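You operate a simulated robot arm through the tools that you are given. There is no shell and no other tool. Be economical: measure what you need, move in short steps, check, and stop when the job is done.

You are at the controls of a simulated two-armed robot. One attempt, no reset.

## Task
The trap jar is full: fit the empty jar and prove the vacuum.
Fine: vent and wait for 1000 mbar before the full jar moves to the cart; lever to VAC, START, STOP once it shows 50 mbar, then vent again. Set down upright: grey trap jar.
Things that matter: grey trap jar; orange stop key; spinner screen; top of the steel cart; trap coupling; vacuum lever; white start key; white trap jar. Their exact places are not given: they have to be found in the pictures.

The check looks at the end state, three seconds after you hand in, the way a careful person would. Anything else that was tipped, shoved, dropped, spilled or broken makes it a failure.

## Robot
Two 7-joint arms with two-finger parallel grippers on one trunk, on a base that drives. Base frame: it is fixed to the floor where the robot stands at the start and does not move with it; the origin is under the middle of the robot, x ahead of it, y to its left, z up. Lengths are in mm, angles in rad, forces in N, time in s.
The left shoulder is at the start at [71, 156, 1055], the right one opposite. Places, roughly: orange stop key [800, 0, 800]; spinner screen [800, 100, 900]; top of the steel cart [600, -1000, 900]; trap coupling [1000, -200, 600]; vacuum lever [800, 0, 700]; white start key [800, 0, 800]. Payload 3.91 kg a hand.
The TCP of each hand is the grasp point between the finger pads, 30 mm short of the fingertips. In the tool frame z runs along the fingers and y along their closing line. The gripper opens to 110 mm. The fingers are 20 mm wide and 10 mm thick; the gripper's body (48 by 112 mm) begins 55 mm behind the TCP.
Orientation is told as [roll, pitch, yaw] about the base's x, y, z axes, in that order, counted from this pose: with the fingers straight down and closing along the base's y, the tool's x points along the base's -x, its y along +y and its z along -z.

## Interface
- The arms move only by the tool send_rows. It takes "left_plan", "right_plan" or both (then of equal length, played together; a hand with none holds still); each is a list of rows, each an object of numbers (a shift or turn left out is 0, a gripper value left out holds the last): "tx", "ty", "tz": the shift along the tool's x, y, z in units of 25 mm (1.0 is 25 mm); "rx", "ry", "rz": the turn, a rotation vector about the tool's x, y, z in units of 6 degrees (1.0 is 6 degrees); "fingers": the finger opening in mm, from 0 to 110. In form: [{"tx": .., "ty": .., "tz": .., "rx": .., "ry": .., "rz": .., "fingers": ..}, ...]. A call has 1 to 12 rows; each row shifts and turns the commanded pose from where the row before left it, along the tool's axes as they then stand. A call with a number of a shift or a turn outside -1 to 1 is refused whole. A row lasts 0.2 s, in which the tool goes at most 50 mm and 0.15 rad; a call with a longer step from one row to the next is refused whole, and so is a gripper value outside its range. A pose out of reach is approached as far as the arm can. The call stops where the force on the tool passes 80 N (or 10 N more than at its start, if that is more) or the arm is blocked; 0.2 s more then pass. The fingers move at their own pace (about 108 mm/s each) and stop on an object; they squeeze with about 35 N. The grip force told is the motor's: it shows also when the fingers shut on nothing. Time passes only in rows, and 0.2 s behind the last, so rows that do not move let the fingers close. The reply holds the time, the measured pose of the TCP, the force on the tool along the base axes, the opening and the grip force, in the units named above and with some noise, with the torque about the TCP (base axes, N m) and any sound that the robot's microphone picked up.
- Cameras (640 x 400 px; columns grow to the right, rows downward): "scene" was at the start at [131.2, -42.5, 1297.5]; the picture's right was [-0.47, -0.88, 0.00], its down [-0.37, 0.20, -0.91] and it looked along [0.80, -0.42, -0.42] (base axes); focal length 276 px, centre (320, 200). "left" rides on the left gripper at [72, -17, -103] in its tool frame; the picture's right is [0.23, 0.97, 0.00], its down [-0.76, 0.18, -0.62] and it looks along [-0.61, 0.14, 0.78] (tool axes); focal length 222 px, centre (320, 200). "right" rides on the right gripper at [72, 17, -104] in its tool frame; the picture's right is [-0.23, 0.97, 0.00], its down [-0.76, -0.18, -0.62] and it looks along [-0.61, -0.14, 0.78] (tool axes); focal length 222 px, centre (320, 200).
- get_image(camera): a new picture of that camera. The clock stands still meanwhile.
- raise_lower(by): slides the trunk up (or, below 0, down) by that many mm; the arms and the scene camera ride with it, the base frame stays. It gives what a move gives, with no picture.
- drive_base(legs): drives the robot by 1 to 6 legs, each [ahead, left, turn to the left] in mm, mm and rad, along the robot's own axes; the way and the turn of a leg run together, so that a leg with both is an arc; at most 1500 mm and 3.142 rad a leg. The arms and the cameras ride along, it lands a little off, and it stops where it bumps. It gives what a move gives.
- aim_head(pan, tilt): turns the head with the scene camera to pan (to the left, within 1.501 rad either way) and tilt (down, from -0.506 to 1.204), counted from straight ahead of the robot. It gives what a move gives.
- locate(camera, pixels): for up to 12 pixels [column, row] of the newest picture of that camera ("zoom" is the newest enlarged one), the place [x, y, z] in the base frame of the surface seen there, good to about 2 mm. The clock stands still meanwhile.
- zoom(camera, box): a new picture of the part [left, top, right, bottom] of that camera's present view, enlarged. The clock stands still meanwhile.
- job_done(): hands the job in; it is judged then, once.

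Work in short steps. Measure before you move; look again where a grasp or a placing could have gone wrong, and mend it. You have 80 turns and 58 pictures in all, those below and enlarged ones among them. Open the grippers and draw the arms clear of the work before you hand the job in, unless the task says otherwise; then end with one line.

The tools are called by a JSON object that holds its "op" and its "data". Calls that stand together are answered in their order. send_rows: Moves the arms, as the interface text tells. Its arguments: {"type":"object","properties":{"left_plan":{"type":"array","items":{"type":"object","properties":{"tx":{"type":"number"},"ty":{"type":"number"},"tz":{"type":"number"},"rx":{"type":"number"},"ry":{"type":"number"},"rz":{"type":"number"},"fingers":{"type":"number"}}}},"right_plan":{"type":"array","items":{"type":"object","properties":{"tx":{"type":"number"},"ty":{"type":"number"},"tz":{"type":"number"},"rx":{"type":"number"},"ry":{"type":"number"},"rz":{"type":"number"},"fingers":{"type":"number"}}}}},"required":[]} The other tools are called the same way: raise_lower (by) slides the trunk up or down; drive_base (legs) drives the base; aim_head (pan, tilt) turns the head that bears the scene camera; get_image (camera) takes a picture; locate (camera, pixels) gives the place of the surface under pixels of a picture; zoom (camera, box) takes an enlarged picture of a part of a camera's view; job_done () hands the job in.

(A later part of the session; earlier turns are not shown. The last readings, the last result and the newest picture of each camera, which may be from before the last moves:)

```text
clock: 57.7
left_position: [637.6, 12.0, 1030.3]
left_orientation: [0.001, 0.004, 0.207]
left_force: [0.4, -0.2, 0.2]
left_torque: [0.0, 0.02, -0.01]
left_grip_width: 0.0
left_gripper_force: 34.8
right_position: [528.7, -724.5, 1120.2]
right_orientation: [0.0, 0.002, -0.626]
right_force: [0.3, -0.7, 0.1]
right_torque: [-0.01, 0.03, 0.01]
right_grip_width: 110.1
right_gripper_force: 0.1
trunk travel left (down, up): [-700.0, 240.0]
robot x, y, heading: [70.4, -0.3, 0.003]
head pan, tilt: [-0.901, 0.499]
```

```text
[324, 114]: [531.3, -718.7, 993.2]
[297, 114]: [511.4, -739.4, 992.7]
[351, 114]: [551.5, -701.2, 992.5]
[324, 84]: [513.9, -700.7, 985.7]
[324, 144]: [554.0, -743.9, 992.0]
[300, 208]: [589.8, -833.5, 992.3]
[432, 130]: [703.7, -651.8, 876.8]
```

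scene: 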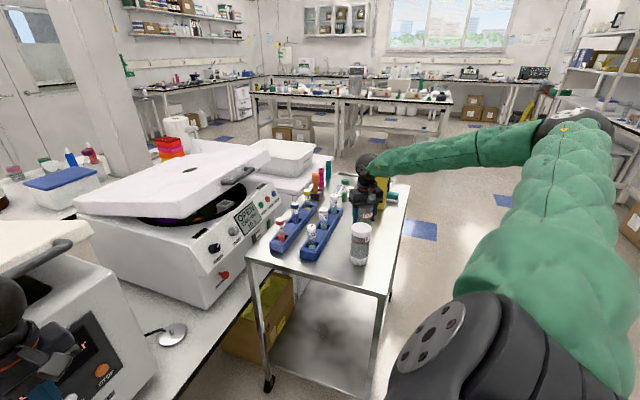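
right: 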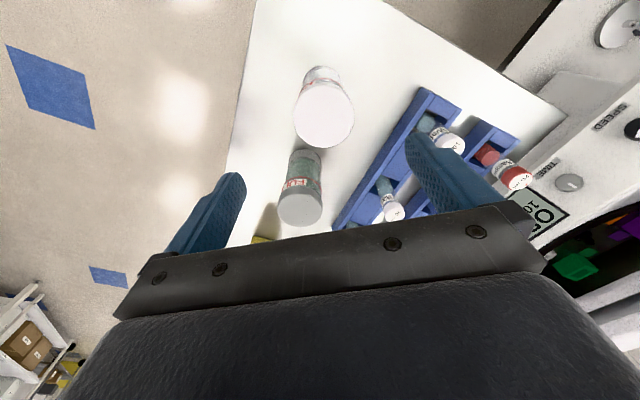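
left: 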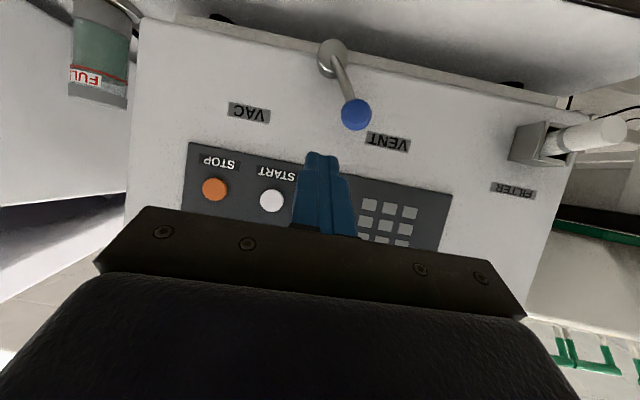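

White jar centre ≈(532.5,-721.5). I correct 5 mm, descend to z≈951.5 and close.

{"op": "send_rows", "data": {"right_plan": [{"tx": -0.06, "ty": 0.19}, {"tz": 1}, {"tz": 1}, {"tz": 1}, {"tz": 1}, {"tz": 1}, {"tz": 1}, {"tz": 0.74}, {}, {"fingers": 40}, {}, {}]}}

{"op": "send_rows", "data": {"right_plan": [{}, {"tz": -0.3}, {"tz": -1}, {"tz": -1}, {}]}}

{"op": "get_image", "data": {"camera": "scene"}}

```text
clock: 60.3
left_position: [639.0, 13.1, 1029.8]
left_orientation: [0.001, 0.004, 0.206]
left_force: [1.0, 0.6, 0.2]
left_torque: [-0.01, 0.0, 0.0]
left_grip_width: 0.0
left_gripper_force: 34.8
right_position: [530.8, -720.4, 952.5]
right_orientation: [0.0, 0.001, -0.624]
right_force: [-0.3, -0.2, 0.3]
right_torque: [-0.03, -0.05, 0.0]
right_grip_width: 59.9
right_gripper_force: 35.0
trunk travel left (down, up): [-700.0, 240.0]
robot x, y, heading: [71.6, -0.5, 0.009]
head pan, tilt: [-0.901, 0.499]
```

```text
clock: 61.5
left_position: [638.4, 12.3, 1029.4]
left_orientation: [0.004, 0.006, 0.205]
left_force: [-0.6, 0.8, 0.8]
left_torque: [-0.04, 0.0, 0.01]
left_grip_width: 0.3
left_gripper_force: 34.8
right_position: [531.3, -723.2, 1007.6]
right_orientation: [-0.001, 0.002, -0.623]
right_force: [-0.8, -0.4, -1.8]
right_torque: [-0.01, 0.01, 0.03]
right_grip_width: 60.1
right_gripper_force: 35.1
trunk travel left (down, up): [-700.0, 240.0]
robot x, y, heading: [70.5, 0.6, 0.005]
head pan, tilt: [-0.901, 0.499]
```

```text
31 pictures are left
```

scene: 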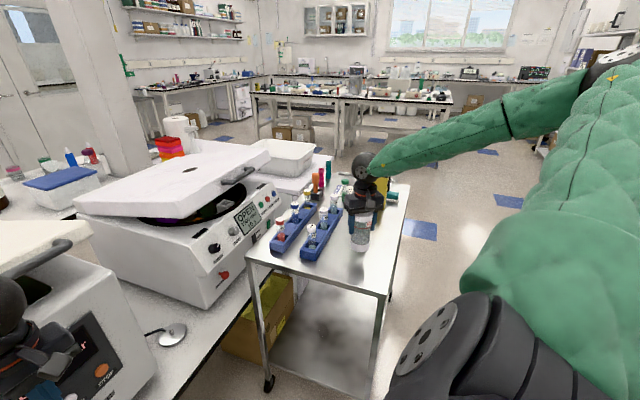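

The empty jar is held (≈1.8 N). I rise to z≈1170 and begin the carry back toward the gap.

{"op": "send_rows", "data": {"right_plan": [{"tz": -1}, {"tz": -1}, {"tz": -1}, {"tz": -1}, {"tz": -1}, {"tz": -1}, {"tz": -0.5}, {"tx": 0.111, "ty": 0.983}, {"tx": 0.111, "ty": 0.983}, {"tx": 0.111, "ty": 0.983}, {"tx": 0.111, "ty": 0.983}, {"tx": 0.111, "ty": 0.983}]}}

{"op": "send_rows", "data": {"right_plan": [{"tx": 0.111, "ty": 0.983}, {"tx": 0.111, "ty": 0.983}, {"tx": 0.111, "ty": 0.983}, {"tx": 0.111, "ty": 0.983}, {"tx": 0.111, "ty": 0.983}, {"tx": 0.111, "ty": 0.983}, {"rz": -1}, {"rz": -1}, {"rz": -1}, {"rz": -1}, {"rz": -1}, {"rz": -0.95}]}}

```text
clock: 64.1
left_position: [639.4, 12.2, 1029.0]
left_orientation: [0.003, 0.006, 0.206]
left_force: [0.0, 0.3, -0.4]
left_torque: [-0.02, 0.01, -0.02]
left_grip_width: 0.0
left_gripper_force: 35.1
right_position: [593.1, -613.7, 1171.4]
right_orientation: [0.0, 0.002, -0.625]
right_force: [-0.1, -0.3, -2.7]
right_torque: [-0.02, 0.03, -0.01]
right_grip_width: 59.7
right_gripper_force: 35.0
trunk travel left (down, up): [-700.0, 240.0]
robot x, y, heading: [73.3, -2.1, 0.004]
head pan, tilt: [-0.901, 0.499]
```

```text
clock: 66.7
left_position: [638.4, 10.9, 1030.8]
left_orientation: [0.001, 0.005, 0.205]
left_force: [0.6, -0.1, -0.1]
left_torque: [-0.04, 0.04, 0.01]
left_grip_width: 0.0
left_gripper_force: 35.1
right_position: [665.0, -485.8, 1170.0]
right_orientation: [0.001, 0.002, 0.0]
right_force: [-1.3, 0.1, -2.7]
right_torque: [0.0, 0.03, 0.01]
right_grip_width: 60.1
right_gripper_force: 34.8
trunk travel left (down, up): [-700.0, 240.0]
robot x, y, heading: [68.4, -3.5, 0.007]
head pan, tilt: [-0.901, 0.499]
```

I continue to (800,-250) and then lower the trunk 200 mm back.

{"op": "send_rows", "data": {"right_plan": [{"tx": -0.54, "ty": 0.944}, {"tx": -0.54, "ty": 0.944}, {"tx": -0.54, "ty": 0.944}, {"tx": -0.54, "ty": 0.944}, {"tx": -0.54, "ty": 0.944}, {"tx": -0.54, "ty": 0.944}, {"tx": -0.54, "ty": 0.944}, {"tx": -0.54, "ty": 0.944}, {"tx": -0.54, "ty": 0.944}, {"tx": -0.54, "ty": 0.944}, {}]}}

{"op": "raise_lower", "data": {"by": -200}}

{"op": "aim_head", "data": {"pan": -0.4, "tilt": 0.5}}

{"op": "get_image", "data": {"camera": "scene"}}

```text
clock: 69.1
left_position: [637.8, 10.5, 1029.6]
left_orientation: [0.004, 0.007, 0.207]
left_force: [0.2, -0.7, -0.3]
left_torque: [0.0, 0.01, -0.03]
left_grip_width: 0.1
left_gripper_force: 34.6
right_position: [800.8, -250.2, 1171.9]
right_orientation: [0.001, 0.001, -0.002]
right_force: [0.0, -0.7, -0.9]
right_torque: [0.0, 0.0, -0.01]
right_grip_width: 59.7
right_gripper_force: 35.5
trunk travel left (down, up): [-700.0, 240.0]
robot x, y, heading: [67.2, -2.1, 0.007]
head pan, tilt: [-0.901, 0.499]
```

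```text
clock: 71.3
left_position: [638.3, 12.8, 830.3]
left_orientation: [0.002, 0.007, 0.205]
left_force: [0.4, 0.1, 0.3]
left_torque: [0.01, 0.02, -0.01]
left_grip_width: 0.3
left_gripper_force: 35.0
right_position: [798.5, -249.8, 970.4]
right_orientation: [0.0, 0.002, 0.0]
right_force: [0.4, -0.8, -2.0]
right_torque: [-0.02, 0.02, 0.01]
right_grip_width: 59.8
right_gripper_force: 34.5
trunk travel left (down, up): [-500.0, 440.0]
robot x, y, heading: [68.0, -0.3, 0.007]
head pan, tilt: [-0.901, 0.499]
```

```text
clock: 72.2
left_position: [637.9, 12.4, 829.0]
left_orientation: [0.002, 0.007, 0.205]
left_force: [-0.4, 0.0, -0.3]
left_torque: [-0.01, -0.01, -0.02]
left_grip_width: 0.1
left_gripper_force: 35.2
right_position: [798.8, -249.1, 971.1]
right_orientation: [0.001, 0.002, 0.0]
right_force: [0.0, -0.1, -2.0]
right_torque: [0.05, 0.06, 0.0]
right_grip_width: 59.9
right_gripper_force: 35.1
trunk travel left (down, up): [-500.0, 440.0]
robot x, y, heading: [68.5, -0.6, 0.012]
head pan, tilt: [-0.4, 0.499]
```

```text
30 pictures are left
```

scene: 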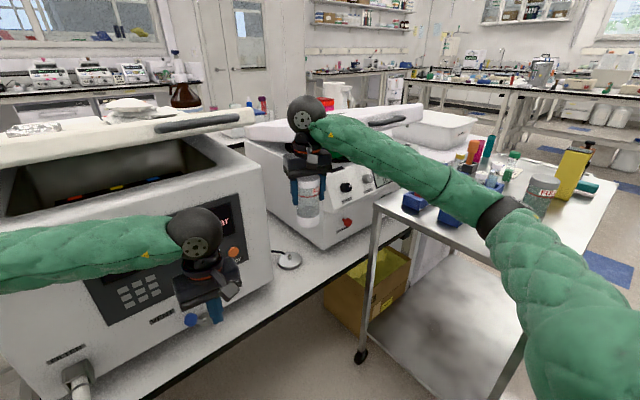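

The white jar is held upright. I also notice the vacuum unit's lid now stands ajar (interior visible around (90,190)) — likely lifted by the left forearm during the trunk raise; I will look after that once the jar is fitted. Now lower to z≈862 and go forward over the coupling.

{"op": "send_rows", "data": {"right_plan": [{"tz": 0.9}, {"tz": 0.9}, {"tz": 0.9}, {"tz": 0.9}, {"tz": 0.75}, {"tx": -1, "ty": -0.1}, {"tx": -1, "ty": 0.0}, {"tx": -1, "ty": 0.15}, {"tx": -1, "ty": 0.15}, {"tx": -1, "ty": 0.15}, {"tx": -1, "ty": 0.15}, {"tx": -1, "ty": 0.15}]}}

{"op": "get_image", "data": {"camera": "right"}}

{"op": "zoom", "data": {"camera": "scene", "box": [0, 80, 280, 255]}}

```text
clock: 74.8
left_position: [638.0, 11.6, 828.3]
left_orientation: [-0.001, 0.006, 0.207]
left_force: [0.1, 0.8, -0.6]
left_torque: [-0.02, 0.0, -0.01]
left_grip_width: 0.0
left_gripper_force: 34.7
right_position: [974.4, -232.5, 862.0]
right_orientation: [0.0, 0.001, 0.0]
right_force: [-0.7, 0.5, -1.0]
right_torque: [0.01, 0.0, -0.02]
right_grip_width: 59.7
right_gripper_force: 34.9
trunk travel left (down, up): [-500.0, 440.0]
robot x, y, heading: [71.0, 0.3, 0.008]
head pan, tilt: [-0.4, 0.499]
```

```text
29 pictures are left
```

right: 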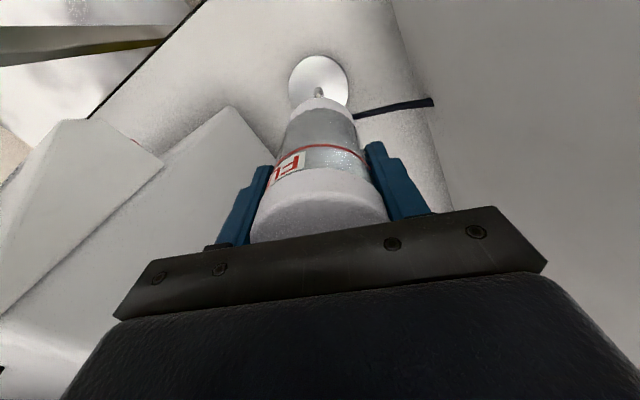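

```text
2.29 times, centred on (140, 168) of scene
```

zoom: 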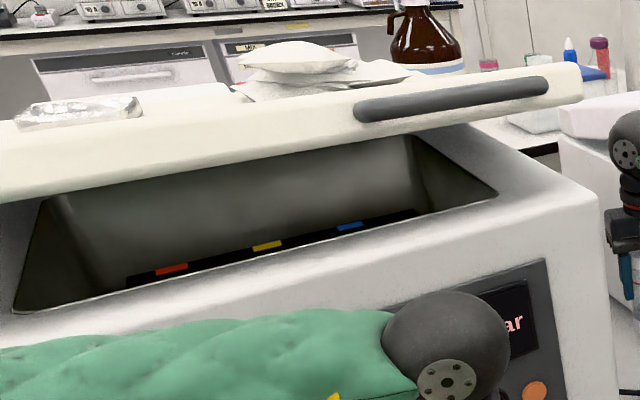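

The lid is ajar with bags lying on or behind it; I'll handle it later, gently. First I measure the coupling ring (centre near (318,88)) and spigot.

{"op": "locate", "data": {"camera": "right", "pixels": [[318, 91], [290, 85], [347, 85], [318, 57], [300, 75], [336, 75], [319, 98], [292, 95], [344, 100]]}}

```text
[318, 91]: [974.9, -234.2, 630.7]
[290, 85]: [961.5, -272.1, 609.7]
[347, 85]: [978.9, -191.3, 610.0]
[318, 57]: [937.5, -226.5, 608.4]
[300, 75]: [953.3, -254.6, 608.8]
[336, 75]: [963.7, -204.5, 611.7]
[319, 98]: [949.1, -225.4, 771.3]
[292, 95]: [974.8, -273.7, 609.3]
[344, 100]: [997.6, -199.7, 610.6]
```

Coupling centre ≈(977,-233), jar ≈(976.5,-232.5). I descend to just above the spigot (top z≈631) and check alignment.

{"op": "send_rows", "data": {"right_plan": [{"tz": 1}, {"tz": 1}, {"tz": 1}, {"tz": 1}, {"tz": 0.8}, {}]}}

{"op": "zoom", "data": {"camera": "right", "box": [220, 40, 420, 165]}}

{"op": "locate", "data": {"camera": "zoom", "pixels": [[320, 180], [250, 190], [385, 190], [320, 100], [200, 200], [440, 200], [320, 230]]}}

```text
clock: 76.2
left_position: [639.1, 12.8, 829.1]
left_orientation: [0.002, 0.003, 0.205]
left_force: [-0.5, -0.5, -1.4]
left_torque: [-0.03, 0.03, 0.03]
left_grip_width: 0.0
left_gripper_force: 35.1
right_position: [974.8, -232.2, 741.6]
right_orientation: [0.0, 0.001, 0.0]
right_force: [0.2, 0.7, -2.0]
right_torque: [0.01, 0.0, 0.01]
right_grip_width: 60.0
right_gripper_force: 34.6
trunk travel left (down, up): [-500.0, 440.0]
robot x, y, heading: [71.8, 1.1, 0.006]
head pan, tilt: [-0.4, 0.499]
```

```text
3.20 times, centred on (320, 102) of right
```

zoom: 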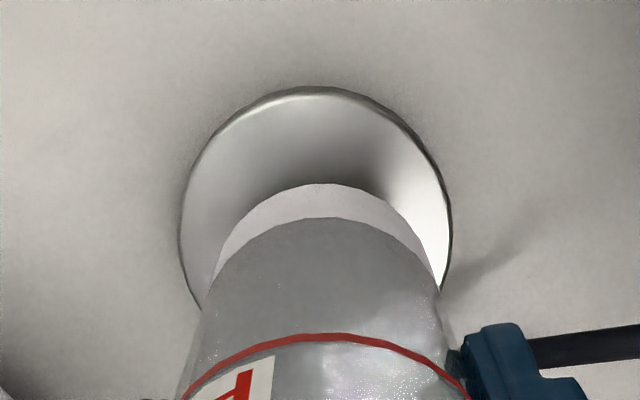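

```text
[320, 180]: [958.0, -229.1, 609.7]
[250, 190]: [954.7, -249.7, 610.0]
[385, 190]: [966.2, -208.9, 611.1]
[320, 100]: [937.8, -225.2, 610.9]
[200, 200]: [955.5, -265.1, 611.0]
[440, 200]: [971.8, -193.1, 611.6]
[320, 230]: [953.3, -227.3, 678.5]
```

Aligned within a couple of millimetres. I lower slowly onto the coupling, watching the force.

{"op": "send_rows", "data": {"right_plan": [{"tz": 0.4, "tx": -0.04}, {"tz": 0.3}, {"tz": 0.3}, {"tz": 0.3}, {}]}}

```text
clock: 77.4
left_position: [636.6, 16.1, 831.3]
left_orientation: [-0.004, 0.005, 0.207]
left_force: [-0.4, -0.1, 0.1]
left_torque: [-0.01, -0.01, -0.04]
left_grip_width: 0.2
left_gripper_force: 34.8
right_position: [974.6, -231.2, 709.6]
right_orientation: [-0.005, 0.001, -0.002]
right_force: [12.1, -11.4, -5.3]
right_torque: [-0.99, -0.94, 0.03]
right_grip_width: 59.3
right_gripper_force: 35.2
trunk travel left (down, up): [-500.0, 440.0]
robot x, y, heading: [68.1, -0.1, 0.01]
head pan, tilt: [-0.4, 0.499]
```

The spigot pushes the jar toward +x,−y (12 N, −11 N), i.e. it is going on slightly off centre. I comply with a 2 mm shift that way and continue.

{"op": "send_rows", "data": {"right_plan": [{"tx": -0.08, "ty": -0.07}, {}, {}]}}

```text
clock: 78.2
left_position: [636.6, 14.8, 830.8]
left_orientation: [0.0, 0.004, 0.209]
left_force: [-0.3, 0.0, -1.2]
left_torque: [0.01, -0.01, -0.02]
left_grip_width: 0.1
left_gripper_force: 35.8
right_position: [974.9, -232.0, 709.3]
right_orientation: [-0.004, 0.004, -0.001]
right_force: [-11.6, -4.9, -3.2]
right_torque: [-0.47, 0.91, -0.07]
right_grip_width: 59.6
right_gripper_force: 34.9
trunk travel left (down, up): [-500.0, 440.0]
robot x, y, heading: [68.4, -4.0, 0.008]
head pan, tilt: [-0.4, 0.499]
```

Now x overshot by ~1 mm, y needs ~1 mm more. I trim and lower the rest.

{"op": "send_rows", "data": {"right_plan": [{"tx": 0.04, "ty": -0.04}, {}, {"tz": 0.16}, {"tz": 0.1}, {}]}}

```text
clock: 79.4
left_position: [638.2, 14.5, 829.9]
left_orientation: [-0.001, 0.004, 0.209]
left_force: [0.0, -0.4, -0.2]
left_torque: [-0.02, -0.01, -0.02]
left_grip_width: 0.0
left_gripper_force: 34.9
right_position: [978.0, -233.1, 706.2]
right_orientation: [-0.003, -0.001, -0.001]
right_force: [-4.5, -2.8, -0.3]
right_torque: [-0.27, 0.39, -0.02]
right_grip_width: 59.6
right_gripper_force: 34.7
trunk travel left (down, up): [-500.0, 440.0]
robot x, y, heading: [72.3, -2.2, 0.008]
head pan, tilt: [-0.4, 0.499]
```

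{"op": "send_rows", "data": {"right_plan": [{"tz": 0.06}, {}, {"tz": 0.06}, {}]}}

{"op": "get_image", "data": {"camera": "right"}}

```text
clock: 80.4
left_position: [637.9, 14.9, 830.1]
left_orientation: [-0.001, 0.006, 0.209]
left_force: [0.0, -0.9, 0.1]
left_torque: [0.02, 0.05, 0.02]
left_grip_width: 0.0
left_gripper_force: 35.2
right_position: [977.3, -233.9, 703.1]
right_orientation: [0.0, 0.0, 0.001]
right_force: [1.3, 0.4, 15.3]
right_torque: [0.15, -0.62, 0.03]
right_grip_width: 59.4
right_gripper_force: 34.6
trunk travel left (down, up): [-500.0, 440.0]
robot x, y, heading: [68.7, 0.2, 0.005]
head pan, tilt: [-0.4, 0.499]
```

```text
26 pictures are left
```

right: 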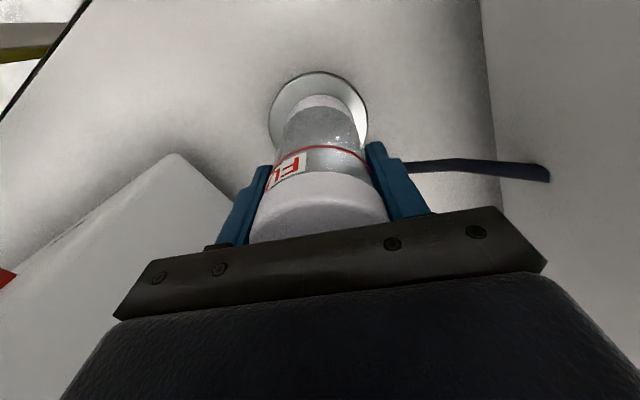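

Seated: 15 N contact at z≈703, the same height as the grey jar had. I release and rise straight up, then pull back.

{"op": "send_rows", "data": {"right_plan": [{"fingers": 110}, {}, {}, {"tz": -0.5}, {"tz": -1}, {"tz": -1}, {"tz": -1}, {"tz": -1}, {"tz": -1}, {"tz": -1}, {}]}}

{"op": "get_image", "data": {"camera": "right"}}

{"op": "locate", "data": {"camera": "right", "pixels": [[320, 117], [291, 117], [350, 117], [320, 88], [320, 147]]}}

```text
clock: 82.8
left_position: [637.6, 12.1, 829.5]
left_orientation: [0.001, 0.005, 0.205]
left_force: [-0.2, -0.8, 0.1]
left_torque: [-0.01, 0.01, -0.03]
left_grip_width: 0.0
left_gripper_force: 35.2
right_position: [976.6, -236.3, 863.1]
right_orientation: [0.001, 0.001, 0.0]
right_force: [-0.9, -0.1, -0.6]
right_torque: [-0.01, -0.02, 0.03]
right_grip_width: 109.9
right_gripper_force: 0.1
trunk travel left (down, up): [-500.0, 440.0]
robot x, y, heading: [72.6, -0.2, 0.006]
head pan, tilt: [-0.4, 0.499]
```

```text
25 pictures are left
```

right: 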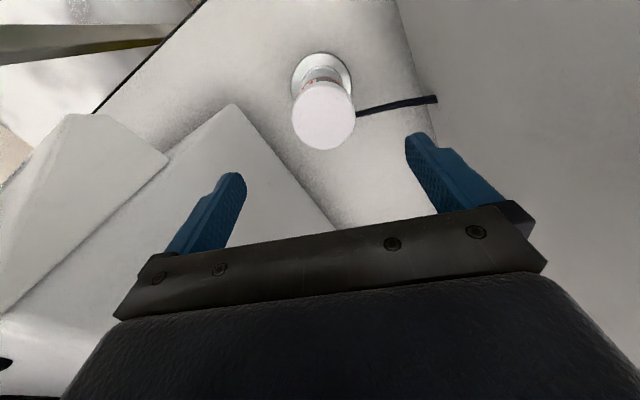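

```text
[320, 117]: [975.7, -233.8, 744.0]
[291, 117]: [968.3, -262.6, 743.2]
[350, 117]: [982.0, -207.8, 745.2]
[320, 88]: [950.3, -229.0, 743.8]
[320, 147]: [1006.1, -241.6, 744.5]
```

White jar sits flat on the coupling (cap z 744). I draw the right arm back to where it started.

{"op": "send_rows", "data": {"right_plan": [{"tx": 1, "ty": -0.1}, {"tx": 1, "ty": -0.1}, {"tx": 1, "ty": -0.1}, {"tx": 1, "ty": -0.1}, {"tx": 1}, {"tx": 1}, {"tx": 1}, {"tz": -1}, {"tz": -1}, {"tz": -1}, {"tz": -1}, {"tz": -1}]}}

{"op": "send_rows", "data": {"right_plan": [{"tz": -1}, {"tz": -1}, {"tz": -1}, {"tz": -1}, {"tz": -1}, {"tx": 1, "ty": -1, "tz": -1}, {"tx": 1, "ty": -1, "tz": -0.6}, {"tx": 1, "ty": -1}, {"tx": 1, "ty": -1}, {"tx": 0.5, "ty": -1}, {"ty": -1}, {"ty": -1}]}}

{"op": "aim_head", "data": {"pan": 0.1, "tilt": 0.4}}

{"op": "get_image", "data": {"camera": "scene"}}

```text
clock: 85.4
left_position: [637.8, 12.0, 830.8]
left_orientation: [0.001, 0.005, 0.206]
left_force: [-0.2, 0.3, -0.6]
left_torque: [-0.01, -0.01, 0.04]
left_grip_width: 0.0
left_gripper_force: 35.3
right_position: [801.9, -244.3, 988.7]
right_orientation: [0.0, 0.001, -0.001]
right_force: [-0.3, 0.5, -0.4]
right_torque: [0.0, 0.03, 0.04]
right_grip_width: 109.8
right_gripper_force: 0.0
trunk travel left (down, up): [-500.0, 440.0]
robot x, y, heading: [68.8, -2.6, 0.009]
head pan, tilt: [-0.4, 0.499]
```

```text
clock: 88.0
left_position: [638.6, 11.8, 829.8]
left_orientation: [0.003, 0.005, 0.208]
left_force: [0.1, -0.2, -1.0]
left_torque: [0.05, 0.01, -0.02]
left_grip_width: 0.0
left_gripper_force: 34.9
right_position: [687.6, -419.5, 1153.7]
right_orientation: [0.0, 0.001, 0.0]
right_force: [0.5, 0.1, -0.5]
right_torque: [0.01, 0.0, 0.0]
right_grip_width: 110.0
right_gripper_force: 0.0
trunk travel left (down, up): [-500.0, 440.0]
robot x, y, heading: [69.4, 2.9, 0.004]
head pan, tilt: [-0.4, 0.499]
```

```text
clock: 88.9
left_position: [638.1, 12.8, 829.3]
left_orientation: [0.002, 0.005, 0.205]
left_force: [0.2, 0.0, -0.6]
left_torque: [-0.01, 0.02, -0.02]
left_grip_width: 0.0
left_gripper_force: 35.0
right_position: [688.8, -420.0, 1153.8]
right_orientation: [0.001, 0.002, -0.003]
right_force: [-0.5, 0.3, 0.9]
right_torque: [-0.01, -0.01, 0.0]
right_grip_width: 110.2
right_gripper_force: 0.1
trunk travel left (down, up): [-500.0, 440.0]
robot x, y, heading: [74.7, 1.5, 0.007]
head pan, tilt: [0.099, 0.4]
```

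```text
24 pictures are left
```

scene: 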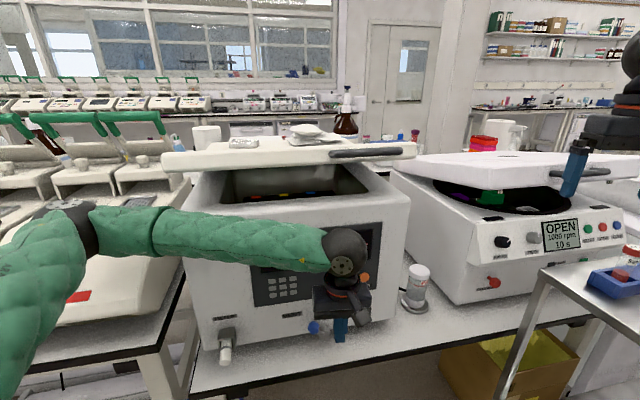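

The lid is clearly raised, with items near its back. I measure lid front edge, handle, body rim and the items.

{"op": "locate", "data": {"camera": "scene", "pixels": [[175, 167], [290, 163], [412, 155], [360, 154], [200, 205], [380, 195], [305, 133], [243, 143], [350, 140], [280, 150], [200, 240], [130, 215]]}}

{"op": "zoom", "data": {"camera": "scene", "box": [150, 100, 430, 275]}}

```text
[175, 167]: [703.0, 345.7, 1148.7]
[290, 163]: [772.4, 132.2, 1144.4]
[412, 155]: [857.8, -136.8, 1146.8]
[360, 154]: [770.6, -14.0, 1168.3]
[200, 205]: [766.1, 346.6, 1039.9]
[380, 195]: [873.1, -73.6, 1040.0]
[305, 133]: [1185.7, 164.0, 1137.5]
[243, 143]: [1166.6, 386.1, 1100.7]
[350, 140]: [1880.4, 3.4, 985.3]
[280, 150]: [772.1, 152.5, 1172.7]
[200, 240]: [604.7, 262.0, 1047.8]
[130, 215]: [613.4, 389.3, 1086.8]
```

```text
2.29 times, centred on (290, 188) of scene
```

zoom: 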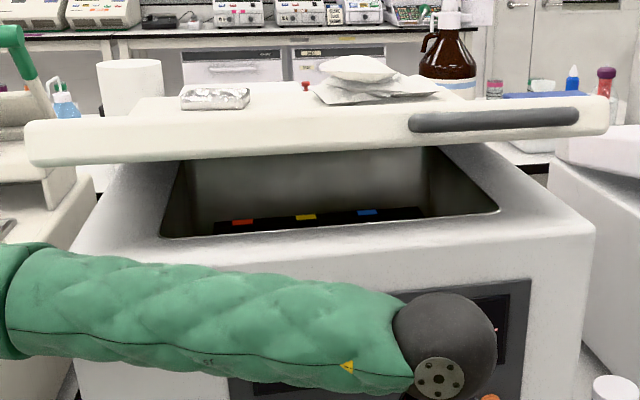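

The lid was closed at the start (handle z 1072; now 1168), so I must shut it again. I drive back 75 mm, raise the trunk 300 mm with the arm well clear of the lid edge (x≥700), then go over the lid.

{"op": "drive_base", "data": {"legs": [[-75, 0, 0]]}}

{"op": "raise_lower", "data": {"by": 300}}

{"op": "send_rows", "data": {"left_plan": [{"tz": -1}, {"tz": -1}, {"tz": -1}, {"tz": -1}, {"tz": -1}, {}]}}

{"op": "get_image", "data": {"camera": "scene"}}

```text
clock: 90.0
left_position: [561.4, 13.0, 829.9]
left_orientation: [0.001, 0.004, 0.206]
left_force: [-0.5, 0.1, 1.1]
left_torque: [0.02, -0.04, 0.0]
left_grip_width: 0.0
left_gripper_force: 35.2
right_position: [610.9, -421.6, 1154.5]
right_orientation: [0.0, -0.002, -0.001]
right_force: [-0.2, 0.0, 0.7]
right_torque: [-0.06, -0.05, 0.03]
right_grip_width: 110.1
right_gripper_force: 0.1
trunk travel left (down, up): [-500.0, 440.0]
robot x, y, heading: [-0.4, -3.0, 0.012]
head pan, tilt: [0.099, 0.4]
```

```text
clock: 93.0
left_position: [562.7, 10.7, 1129.7]
left_orientation: [0.002, 0.006, 0.206]
left_force: [-0.8, 0.0, -0.1]
left_torque: [0.02, 0.0, -0.02]
left_grip_width: 0.0
left_gripper_force: 34.7
right_position: [614.0, -421.5, 1454.8]
right_orientation: [0.0, 0.001, -0.001]
right_force: [0.8, -0.3, 0.0]
right_torque: [0.0, -0.02, 0.03]
right_grip_width: 109.6
right_gripper_force: 0.1
trunk travel left (down, up): [-800.0, 140.0]
robot x, y, heading: [-4.9, -1.7, 0.003]
head pan, tilt: [0.099, 0.4]
```

```text
clock: 94.4
left_position: [563.1, 11.0, 1255.5]
left_orientation: [0.003, 0.004, 0.208]
left_force: [-0.3, 0.5, 0.0]
left_torque: [0.0, 0.0, 0.01]
left_grip_width: 0.1
left_gripper_force: 35.1
right_position: [614.5, -420.9, 1454.2]
right_orientation: [0.001, 0.0, -0.002]
right_force: [0.0, 0.4, 0.5]
right_torque: [0.03, -0.02, 0.0]
right_grip_width: 109.8
right_gripper_force: 0.0
trunk travel left (down, up): [-800.0, 140.0]
robot x, y, heading: [-0.5, -2.2, 0.007]
head pan, tilt: [0.099, 0.4]
```

```text
22 pictures are left
```

scene: 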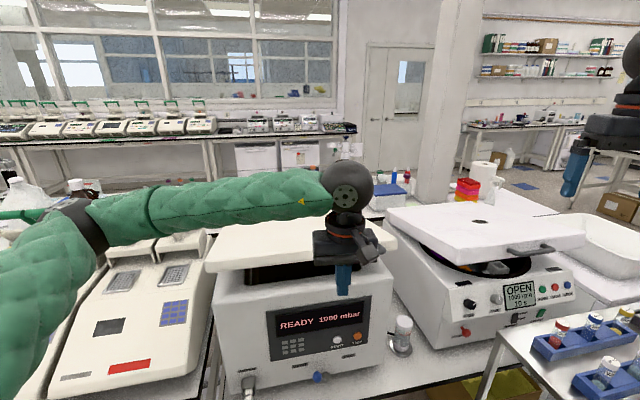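

Display now reads READY 1000 mbar. I move the closed left hand over the front middle of the lid (818,117).

{"op": "send_rows", "data": {"left_plan": [{"tx": -0.987, "ty": 0.187}, {"tx": -0.987, "ty": 0.187}, {"tx": -0.987, "ty": 0.187}, {"tx": -0.987, "ty": 0.187}, {"tx": -0.987, "ty": 0.187}, {"tx": -0.987, "ty": 0.187}, {"tx": -0.987, "ty": 0.187}, {"tx": -0.987, "ty": 0.187}, {"tx": -0.987, "ty": 0.187}, {"tx": -0.987, "ty": 0.187}, {"tx": -0.987, "ty": 0.187}]}}

{"op": "get_image", "data": {"camera": "left"}}

```text
clock: 96.8
left_position: [821.3, 117.6, 1251.9]
left_orientation: [0.002, 0.005, 0.205]
left_force: [0.0, 0.0, -0.2]
left_torque: [-0.01, 0.01, 0.02]
left_grip_width: 0.1
left_gripper_force: 35.2
right_position: [612.5, -421.8, 1454.7]
right_orientation: [0.001, 0.002, -0.004]
right_force: [0.0, -0.2, 0.0]
right_torque: [0.0, 0.0, 0.03]
right_grip_width: 110.2
right_gripper_force: 0.0
trunk travel left (down, up): [-800.0, 140.0]
robot x, y, heading: [-3.4, -3.3, 0.013]
head pan, tilt: [0.099, 0.4]
```

```text
21 pictures are left
```

left: 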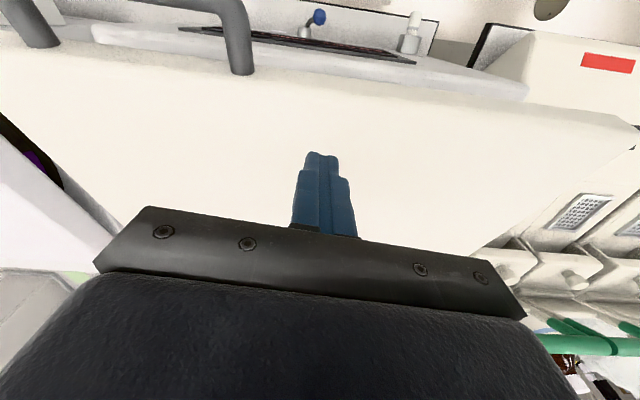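

I lower onto the lid and press it down gradually.

{"op": "send_rows", "data": {"left_plan": [{"tz": 1}, {"tz": 0.8}, {"tz": 0.4}, {"tz": 0.4}, {"tz": 0.4}, {"tz": 0.4}, {"tz": 0.4}, {"tz": 0.4}, {"tz": 0.4}, {"tz": 0.4}]}}

```text
clock: 99.0
left_position: [817.8, 117.7, 1128.5]
left_orientation: [0.002, 0.005, 0.205]
left_force: [-5.0, -2.3, 8.3]
left_torque: [-0.11, 0.17, 0.0]
left_grip_width: 0.0
left_gripper_force: 35.2
right_position: [611.8, -421.1, 1453.7]
right_orientation: [0.0, 0.001, -0.001]
right_force: [-0.2, -0.1, -0.8]
right_torque: [0.0, 0.01, -0.03]
right_grip_width: 110.3
right_gripper_force: 0.1
trunk travel left (down, up): [-800.0, 140.0]
robot x, y, heading: [-6.3, -3.3, 0.008]
head pan, tilt: [0.099, 0.4]
```

Light 8 N resistance, the lid is following down. I continue until it meets its seat.

{"op": "send_rows", "data": {"left_plan": [{"tz": 0.3}, {"tz": 0.3}, {"tz": 0.3}, {"tz": 0.2}, {"tz": 0.2}, {}]}}

{"op": "zoom", "data": {"camera": "scene", "box": [190, 200, 430, 350]}}

```text
clock: 100.0
left_position: [817.3, 116.6, 1114.2]
left_orientation: [-0.008, -0.011, 0.205]
left_force: [-23.1, -0.9, 37.5]
left_torque: [0.09, 1.02, 0.03]
left_grip_width: 0.0
left_gripper_force: 34.9
right_position: [610.4, -421.3, 1455.4]
right_orientation: [-0.001, -0.001, -0.001]
right_force: [-1.2, -0.8, -0.5]
right_torque: [-0.02, -0.01, 0.01]
right_grip_width: 109.8
right_gripper_force: 0.1
trunk travel left (down, up): [-800.0, 140.0]
robot x, y, heading: [-5.6, -0.4, 0.008]
head pan, tilt: [0.099, 0.4]
stopped in row 5 (left hand): the force on the tool passed its limit at 88 N (the readings are from after the stop); the commanded pose is now the measured one
```

```text
2.67 times, centred on (310, 275) of scene
```

zoom: 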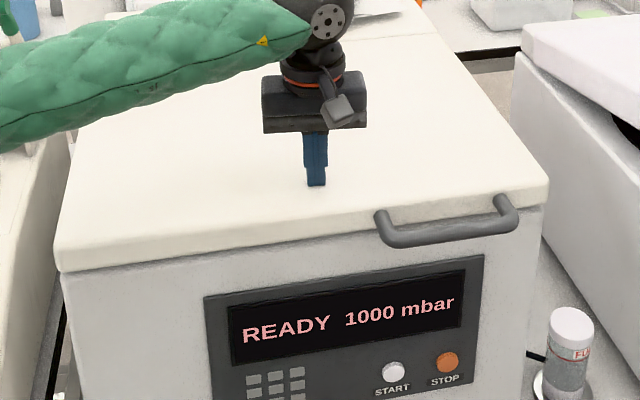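

The lid is shut flush. I lift straight off and retreat, and check it stays closed.

{"op": "send_rows", "data": {"left_plan": [{"tz": -0.3}, {"tz": -1}, {"tz": -1}, {"tz": -1}, {"tz": -1}, {"tx": 1, "ty": -0.19}, {"tx": 1, "ty": -0.19}, {"tx": 1, "ty": -0.19}, {"tx": 1, "ty": -0.19}, {"tx": 1, "ty": -0.19}, {"tx": 1, "ty": -0.19}, {"tx": 1, "ty": -0.19}]}}

{"op": "send_rows", "data": {"left_plan": [{"tx": 1, "ty": -0.19}, {"tx": 1, "ty": -0.19}, {"tx": 1, "ty": -0.19}, {}]}}

{"op": "raise_lower", "data": {"by": -300}}

{"op": "get_image", "data": {"camera": "scene"}}

```text
clock: 102.6
left_position: [655.7, 48.9, 1216.2]
left_orientation: [-0.006, -0.006, 0.207]
left_force: [-0.9, 0.0, 0.0]
left_torque: [-0.02, 0.01, 0.0]
left_grip_width: 0.0
left_gripper_force: 35.2
right_position: [614.0, -421.7, 1453.2]
right_orientation: [0.0, -0.001, 0.0]
right_force: [0.3, 0.2, 0.3]
right_torque: [-0.01, 0.02, -0.01]
right_grip_width: 109.9
right_gripper_force: 0.1
trunk travel left (down, up): [-800.0, 140.0]
robot x, y, heading: [-3.9, -3.5, 0.006]
head pan, tilt: [0.099, 0.4]
```

```text
clock: 103.6
left_position: [584.5, 21.9, 1215.3]
left_orientation: [-0.006, -0.004, 0.209]
left_force: [0.2, 0.7, -0.1]
left_torque: [-0.01, 0.01, 0.02]
left_grip_width: 0.0
left_gripper_force: 35.3
right_position: [613.6, -420.7, 1454.7]
right_orientation: [-0.001, 0.001, -0.002]
right_force: [0.7, 0.2, -0.2]
right_torque: [-0.03, 0.04, -0.01]
right_grip_width: 110.2
right_gripper_force: 0.0
trunk travel left (down, up): [-800.0, 140.0]
robot x, y, heading: [-1.5, -4.6, 0.008]
head pan, tilt: [0.099, 0.4]
```

```text
clock: 106.6
left_position: [584.6, 20.3, 915.6]
left_orientation: [-0.006, -0.006, 0.209]
left_force: [0.0, 0.2, 0.5]
left_torque: [0.0, -0.01, -0.02]
left_grip_width: 0.0
left_gripper_force: 34.5
right_position: [612.6, -421.0, 1153.7]
right_orientation: [0.0, -0.002, -0.002]
right_force: [0.0, -0.2, 0.0]
right_torque: [0.01, -0.01, 0.02]
right_grip_width: 110.3
right_gripper_force: 0.2
trunk travel left (down, up): [-500.0, 440.0]
robot x, y, heading: [-3.2, -4.2, 0.008]
head pan, tilt: [0.099, 0.4]
```

```text
19 pictures are left
```

scene: 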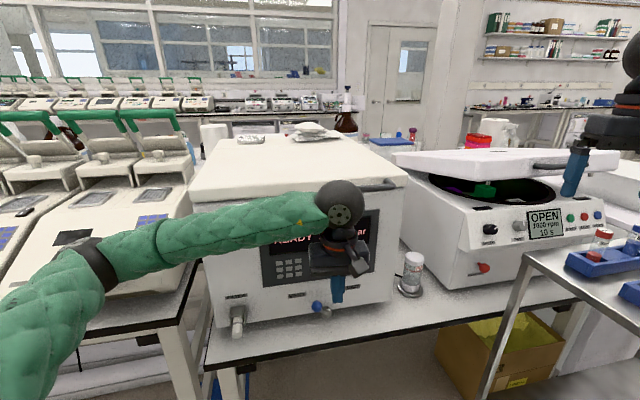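

Lid closed, items undisturbed. Now the lever to VAC: I pitch the left hand to −60° again while moving left of the ball.

{"op": "send_rows", "data": {"left_plan": [{"ry": -1, "ty": 0.4}, {"ry": -1, "ty": 0.4}, {"ry": -1, "ty": 0.4}, {"ry": -1, "ty": 0.4}, {"ry": -1, "ty": 0.4}, {"ry": -1, "ty": 0.4}, {"ry": -1, "ty": 0.4}, {"ry": -1, "ty": 0.4}, {"ry": -1, "ty": 0.4}, {"ry": -1, "ty": 0.4}, {}]}}

{"op": "send_rows", "data": {"left_plan": [{"tx": 1}, {"tx": 1}, {"tx": 1}, {"tx": 1}, {"tz": 1}, {"tz": 1}, {"tz": 1}, {"tz": 1}, {}]}}

{"op": "get_image", "data": {"camera": "left"}}

```text
clock: 109.0
left_position: [582.2, 108.3, 912.4]
left_orientation: [-0.009, -1.055, 0.216]
left_force: [-0.5, 0.0, 0.3]
left_torque: [-0.01, 0.01, 0.03]
left_grip_width: 0.1
left_gripper_force: 34.9
left hand out of reach, approached as far as the arm can: row 9, 10
right_position: [612.5, -421.0, 1154.8]
right_orientation: [-0.001, 0.0, -0.002]
right_force: [1.0, -0.2, -0.4]
right_torque: [0.01, -0.01, -0.02]
right_grip_width: 109.9
right_gripper_force: 0.0
trunk travel left (down, up): [-500.0, 440.0]
robot x, y, heading: [-9.5, -1.2, 0.008]
head pan, tilt: [0.099, 0.4]
```

```text
clock: 111.0
left_position: [631.4, 108.5, 772.9]
left_orientation: [-0.013, -1.052, 0.218]
left_force: [-0.1, 0.4, -0.6]
left_torque: [-0.01, -0.04, 0.01]
left_grip_width: 0.0
left_gripper_force: 35.3
left hand out of reach, approached as far as the arm can: row 1, 2, 3
right_position: [613.2, -420.7, 1154.4]
right_orientation: [0.001, 0.0, -0.001]
right_force: [0.0, 0.6, -0.2]
right_torque: [0.0, 0.01, 0.04]
right_grip_width: 109.7
right_gripper_force: 0.0
trunk travel left (down, up): [-500.0, 440.0]
robot x, y, heading: [-5.7, -1.5, 0.008]
head pan, tilt: [0.099, 0.4]
```

```text
18 pictures are left
```

left: 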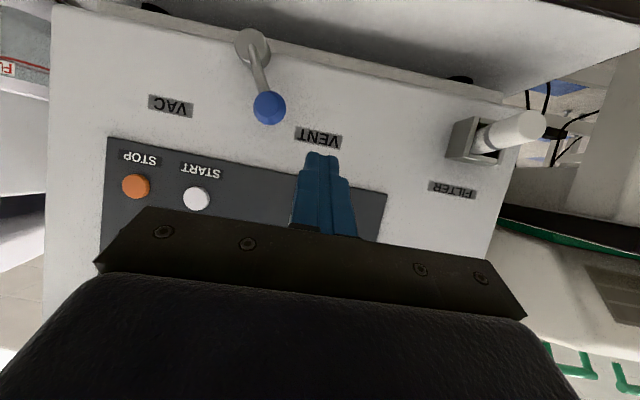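

{"op": "locate", "data": {"camera": "left", "pixels": [[269, 108], [255, 108], [283, 108], [269, 95], [250, 45], [322, 158], [199, 198], [136, 185]]}}

```text
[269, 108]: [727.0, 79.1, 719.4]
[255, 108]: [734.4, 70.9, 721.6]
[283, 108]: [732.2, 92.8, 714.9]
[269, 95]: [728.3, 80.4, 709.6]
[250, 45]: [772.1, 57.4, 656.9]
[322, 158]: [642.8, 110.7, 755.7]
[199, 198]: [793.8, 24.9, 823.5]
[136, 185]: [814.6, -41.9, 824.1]
```

Ball now ≈(738,83,718). I go in just left of it and sweep ~85 mm right to VAC.

{"op": "send_rows", "data": {"left_plan": [{"ty": -0.7, "tx": -0.06}, {"tz": 0.91}, {"tz": 0.91}, {"tz": 0.91}, {"tz": 0.91}, {"ty": -0.57, "tz": 0.05, "tx": -0.03}, {"ty": -0.57, "tz": 0.05, "tx": -0.03}, {"ty": -0.57, "tz": 0.05, "tx": -0.03}, {"ty": -0.57, "tz": 0.05, "tx": -0.03}, {"ty": -0.57, "tz": 0.05, "tx": -0.03}, {"ty": -0.57, "tz": 0.05, "tx": -0.03}, {}]}}

{"op": "get_image", "data": {"camera": "left"}}

```text
clock: 113.6
left_position: [738.0, 33.8, 730.0]
left_orientation: [-0.008, -1.05, 0.22]
left_force: [-27.9, 48.7, -5.9]
left_torque: [0.78, 0.52, 0.86]
left_grip_width: 0.0
left_gripper_force: 35.2
right_position: [612.1, -417.4, 1154.9]
right_orientation: [-0.001, 0.0, 0.0]
right_force: [-0.7, -0.7, 0.3]
right_torque: [0.06, 0.0, 0.01]
right_grip_width: 110.3
right_gripper_force: 0.1
trunk travel left (down, up): [-500.0, 440.0]
robot x, y, heading: [-7.7, -1.6, 0.008]
head pan, tilt: [0.099, 0.4]
```

```text
17 pictures are left
```

left: 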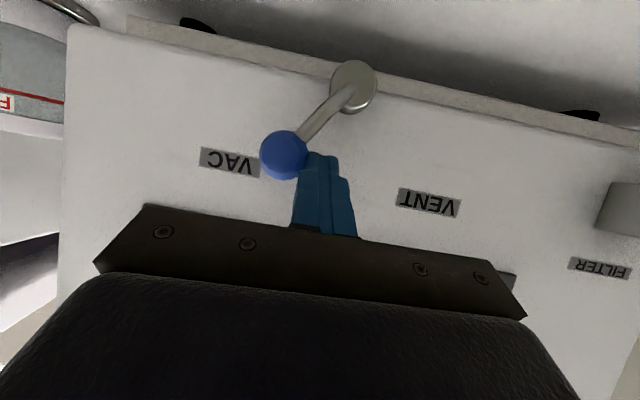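

Lever is at VAC with the stop reached. I back off, then position the fingertips in front of START (793,24,825).

{"op": "send_rows", "data": {"left_plan": [{"ty": 0.4}, {"tz": -1}, {"tz": -1}, {"tz": -1}, {"tz": -1}, {"tx": -0.905, "ty": -0.335}, {"tx": -0.905, "ty": -0.335}, {"tx": -0.905, "ty": -0.335}, {"tx": -0.905, "ty": -0.335}, {}]}}

{"op": "get_image", "data": {"camera": "left"}}

```text
clock: 115.8
left_position: [703.2, -1.3, 856.9]
left_orientation: [-0.012, -1.052, 0.218]
left_force: [-0.4, 0.2, -0.4]
left_torque: [-0.01, 0.01, 0.01]
left_grip_width: 0.2
left_gripper_force: 35.0
right_position: [613.7, -421.2, 1153.3]
right_orientation: [-0.001, 0.001, -0.001]
right_force: [-0.4, 0.5, 0.3]
right_torque: [-0.01, -0.01, 0.0]
right_grip_width: 110.0
right_gripper_force: 0.0
trunk travel left (down, up): [-500.0, 440.0]
robot x, y, heading: [-7.1, -2.0, 0.005]
head pan, tilt: [0.099, 0.4]
```

```text
16 pictures are left
```

left: 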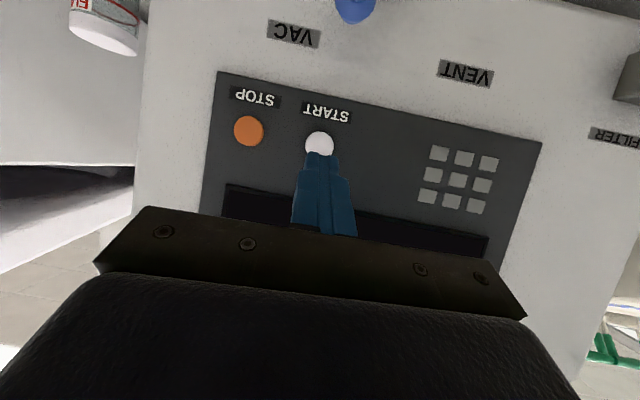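

Well aligned with START at (319,143). I approach and press about 20 mm along the panel normal.

{"op": "send_rows", "data": {"left_plan": [{"tz": 0.72, "ty": 0.05}, {"tz": 0.72, "ty": 0.05}, {"tz": 0.72, "ty": 0.04}, {"tz": 0.26, "tx": -0.15, "ty": 0.03}, {"tz": 0.22, "tx": -0.125, "ty": 0.025}, {"tz": 0.22, "tx": -0.125, "ty": 0.025}, {}]}}

{"op": "get_image", "data": {"camera": "left"}}

```text
clock: 117.4
left_position: [766.3, 15.8, 830.7]
left_orientation: [-0.01, -1.053, 0.216]
left_force: [-3.6, -2.2, 0.2]
left_torque: [0.01, 0.03, -0.01]
left_grip_width: 0.0
left_gripper_force: 35.5
right_position: [614.7, -421.3, 1155.0]
right_orientation: [0.0, 0.0, -0.001]
right_force: [0.7, -0.1, 0.1]
right_torque: [0.0, -0.01, 0.01]
right_grip_width: 110.0
right_gripper_force: 0.0
trunk travel left (down, up): [-500.0, 440.0]
robot x, y, heading: [-5.2, 0.6, 0.009]
head pan, tilt: [0.099, 0.4]
heard: click
```

```text
15 pictures are left
```

left: 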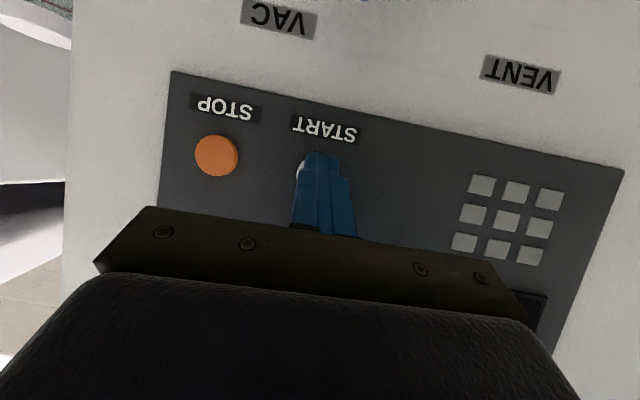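

A click was heard. I retreat 30 mm, shift across in front of STOP, and look at the display.

{"op": "send_rows", "data": {"left_plan": [{"tz": -0.52, "tx": 0.3, "ty": -0.06}, {"tz": -0.52, "tx": 0.3, "ty": -0.06}, {"ty": -0.93, "tz": 0.08, "tx": -0.047}, {"ty": -0.93, "tz": 0.08, "tx": -0.047}, {"ty": -0.93, "tz": 0.08, "tx": -0.047}]}}

{"op": "get_image", "data": {"camera": "scene"}}

```text
clock: 118.6
left_position: [760.7, -60.2, 830.8]
left_orientation: [-0.009, -1.053, 0.216]
left_force: [-0.4, 0.2, 0.3]
left_torque: [0.0, 0.0, 0.03]
left_grip_width: 0.0
left_gripper_force: 34.5
right_position: [614.3, -421.2, 1154.3]
right_orientation: [0.002, 0.0, -0.003]
right_force: [-0.4, 0.5, -0.8]
right_torque: [0.0, -0.04, 0.04]
right_grip_width: 109.6
right_gripper_force: 0.0
trunk travel left (down, up): [-500.0, 440.0]
robot x, y, heading: [-8.0, -3.0, 0.007]
head pan, tilt: [0.099, 0.4]
```

```text
14 pictures are left
```

scene: 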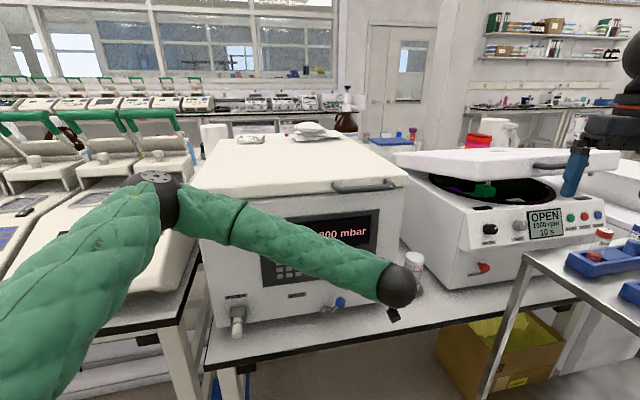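

Display shows 800 mbar and falling (visible at (345,233)); fingers are in front of STOP. I wait 2.2 s and read again.

{"op": "send_rows", "data": {"left_plan": [{}, {}, {}, {}, {}, {}, {}, {}, {}, {}]}}

{"op": "zoom", "data": {"camera": "scene", "box": [260, 190, 420, 290]}}

```text
clock: 120.8
left_position: [761.6, -58.9, 829.8]
left_orientation: [-0.011, -1.052, 0.217]
left_force: [0.1, 0.0, -0.5]
left_torque: [0.0, 0.0, 0.0]
left_grip_width: 0.1
left_gripper_force: 35.1
right_position: [613.8, -421.6, 1154.4]
right_orientation: [0.0, 0.002, -0.002]
right_force: [-0.3, -0.1, -0.3]
right_torque: [-0.03, 0.03, 0.0]
right_grip_width: 110.0
right_gripper_force: 0.1
trunk travel left (down, up): [-500.0, 440.0]
robot x, y, heading: [-6.7, 3.2, 0.006]
head pan, tilt: [0.099, 0.4]
```

```text
4.00 times, centred on (340, 240) of scene
```

zoom: 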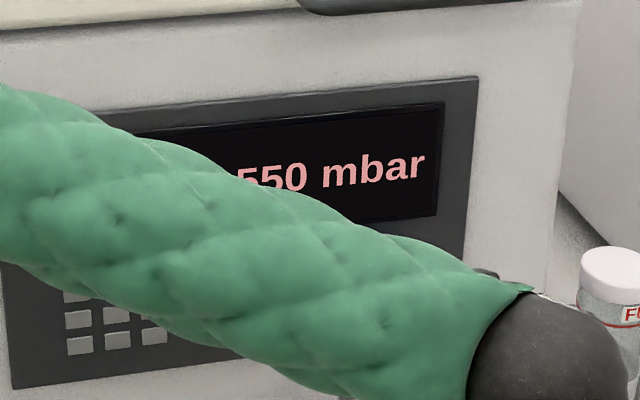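

550 mbar, dropping ~115 mbar/s. I wait about 4 s more.

{"op": "send_rows", "data": {"left_plan": [{}, {}, {}, {}, {}, {}, {}, {}, {}, {}, {}, {}]}}

{"op": "send_rows", "data": {"left_plan": [{}, {}, {}, {}, {}, {}, {}, {}]}}

{"op": "zoom", "data": {"camera": "scene", "box": [260, 190, 420, 290]}}

```text
clock: 123.4
left_position: [760.3, -58.8, 830.1]
left_orientation: [-0.01, -1.053, 0.217]
left_force: [0.4, -0.2, 0.0]
left_torque: [0.0, 0.01, 0.01]
left_grip_width: 0.0
left_gripper_force: 35.1
right_position: [614.1, -421.3, 1153.0]
right_orientation: [0.0, -0.001, -0.001]
right_force: [0.2, -0.5, -0.3]
right_torque: [0.0, -0.01, 0.04]
right_grip_width: 110.0
right_gripper_force: 0.1
trunk travel left (down, up): [-500.0, 440.0]
robot x, y, heading: [-4.3, 2.0, 0.01]
head pan, tilt: [0.099, 0.4]
```

```text
clock: 125.2
left_position: [761.7, -61.0, 829.9]
left_orientation: [-0.009, -1.052, 0.215]
left_force: [-0.1, 0.5, -0.7]
left_torque: [0.03, 0.03, -0.02]
left_grip_width: 0.3
left_gripper_force: 35.1
right_position: [613.3, -421.1, 1153.5]
right_orientation: [-0.001, 0.0, -0.001]
right_force: [-0.1, 0.0, -1.3]
right_torque: [0.0, -0.02, 0.01]
right_grip_width: 110.2
right_gripper_force: 0.1
trunk travel left (down, up): [-500.0, 440.0]
robot x, y, heading: [-5.2, -3.2, 0.006]
head pan, tilt: [0.099, 0.4]
```

```text
4.00 times, centred on (340, 240) of scene
```

zoom: 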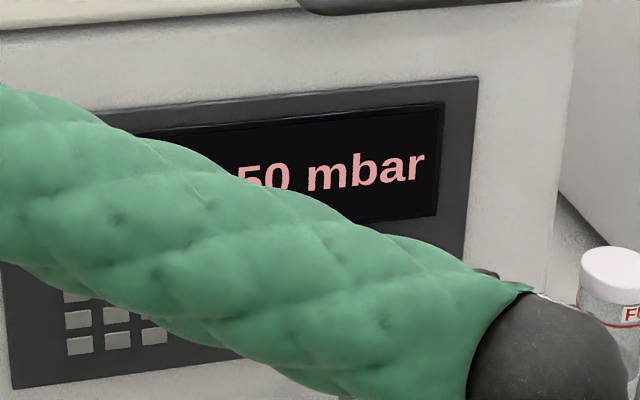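

The text has shifted as for two digits: 50 mbar. I press STOP now along the normal.

{"op": "send_rows", "data": {"left_plan": [{"tz": 0.36, "tx": -0.2, "ty": 0.04}, {"tz": 0.36, "tx": -0.2, "ty": 0.04}, {"tz": 0.3, "tx": -0.175, "ty": 0.034}, {}]}}

```text
clock: 126.2
left_position: [787.4, -52.0, 829.8]
left_orientation: [-0.011, -1.053, 0.216]
left_force: [-2.9, -2.5, 0.2]
left_torque: [0.01, 0.03, 0.03]
left_grip_width: 0.0
left_gripper_force: 35.3
right_position: [612.8, -421.0, 1153.0]
right_orientation: [0.0, 0.002, -0.001]
right_force: [0.2, 0.4, -0.3]
right_torque: [0.0, 0.02, -0.02]
right_grip_width: 110.1
right_gripper_force: 0.1
trunk travel left (down, up): [-500.0, 440.0]
robot x, y, heading: [-6.6, 0.8, 0.007]
head pan, tilt: [0.099, 0.4]
heard: click
```

Click heard at STOP. I retreat, view the display, and line up right of the lever ball for venting.

{"op": "send_rows", "data": {"left_plan": [{"tz": -0.52, "tx": 0.3, "ty": -0.06}, {"tz": -0.52, "tx": 0.3, "ty": -0.06}, {"tz": -1}, {"tz": -1}, {"tz": -0.4}, {"tx": 0.85, "ty": 0.41}, {"tx": 0.85, "ty": 0.41}, {"tx": 0.85, "ty": 0.41}, {"tx": 0.85, "ty": 0.41}, {}]}}

{"op": "get_image", "data": {"camera": "scene"}}

{"op": "get_image", "data": {"camera": "left"}}

```text
clock: 128.4
left_position: [658.4, -39.3, 786.5]
left_orientation: [-0.011, -1.051, 0.216]
left_force: [0.0, -0.5, -0.1]
left_torque: [0.0, 0.01, 0.03]
left_grip_width: 0.2
left_gripper_force: 34.6
right_position: [614.5, -421.4, 1153.6]
right_orientation: [0.0, 0.0, -0.002]
right_force: [-0.7, -0.3, 0.3]
right_torque: [0.02, 0.02, 0.02]
right_grip_width: 110.2
right_gripper_force: 0.2
trunk travel left (down, up): [-500.0, 440.0]
robot x, y, heading: [-5.1, -2.2, 0.005]
head pan, tilt: [0.099, 0.4]
```

```text
11 pictures are left
```

scene: 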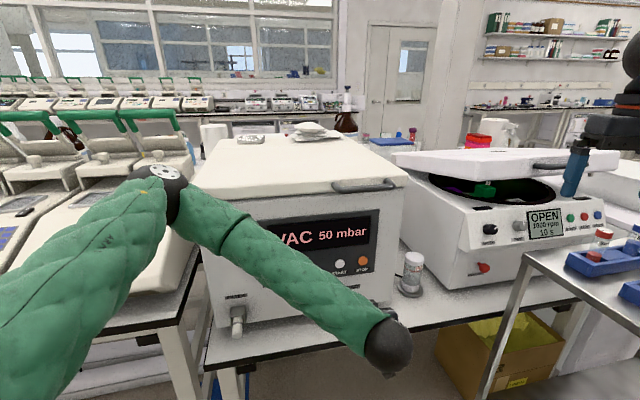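

```text
10 pictures are left
```

left: 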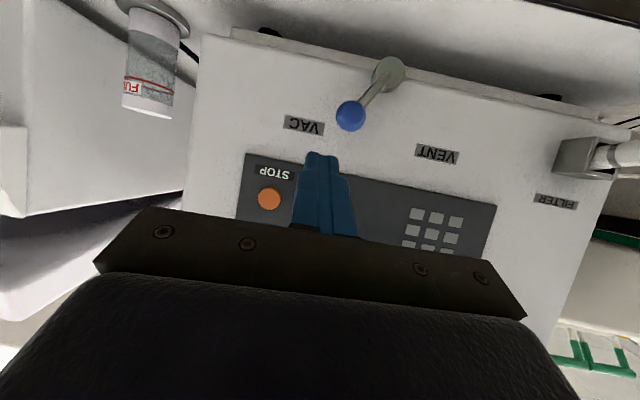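

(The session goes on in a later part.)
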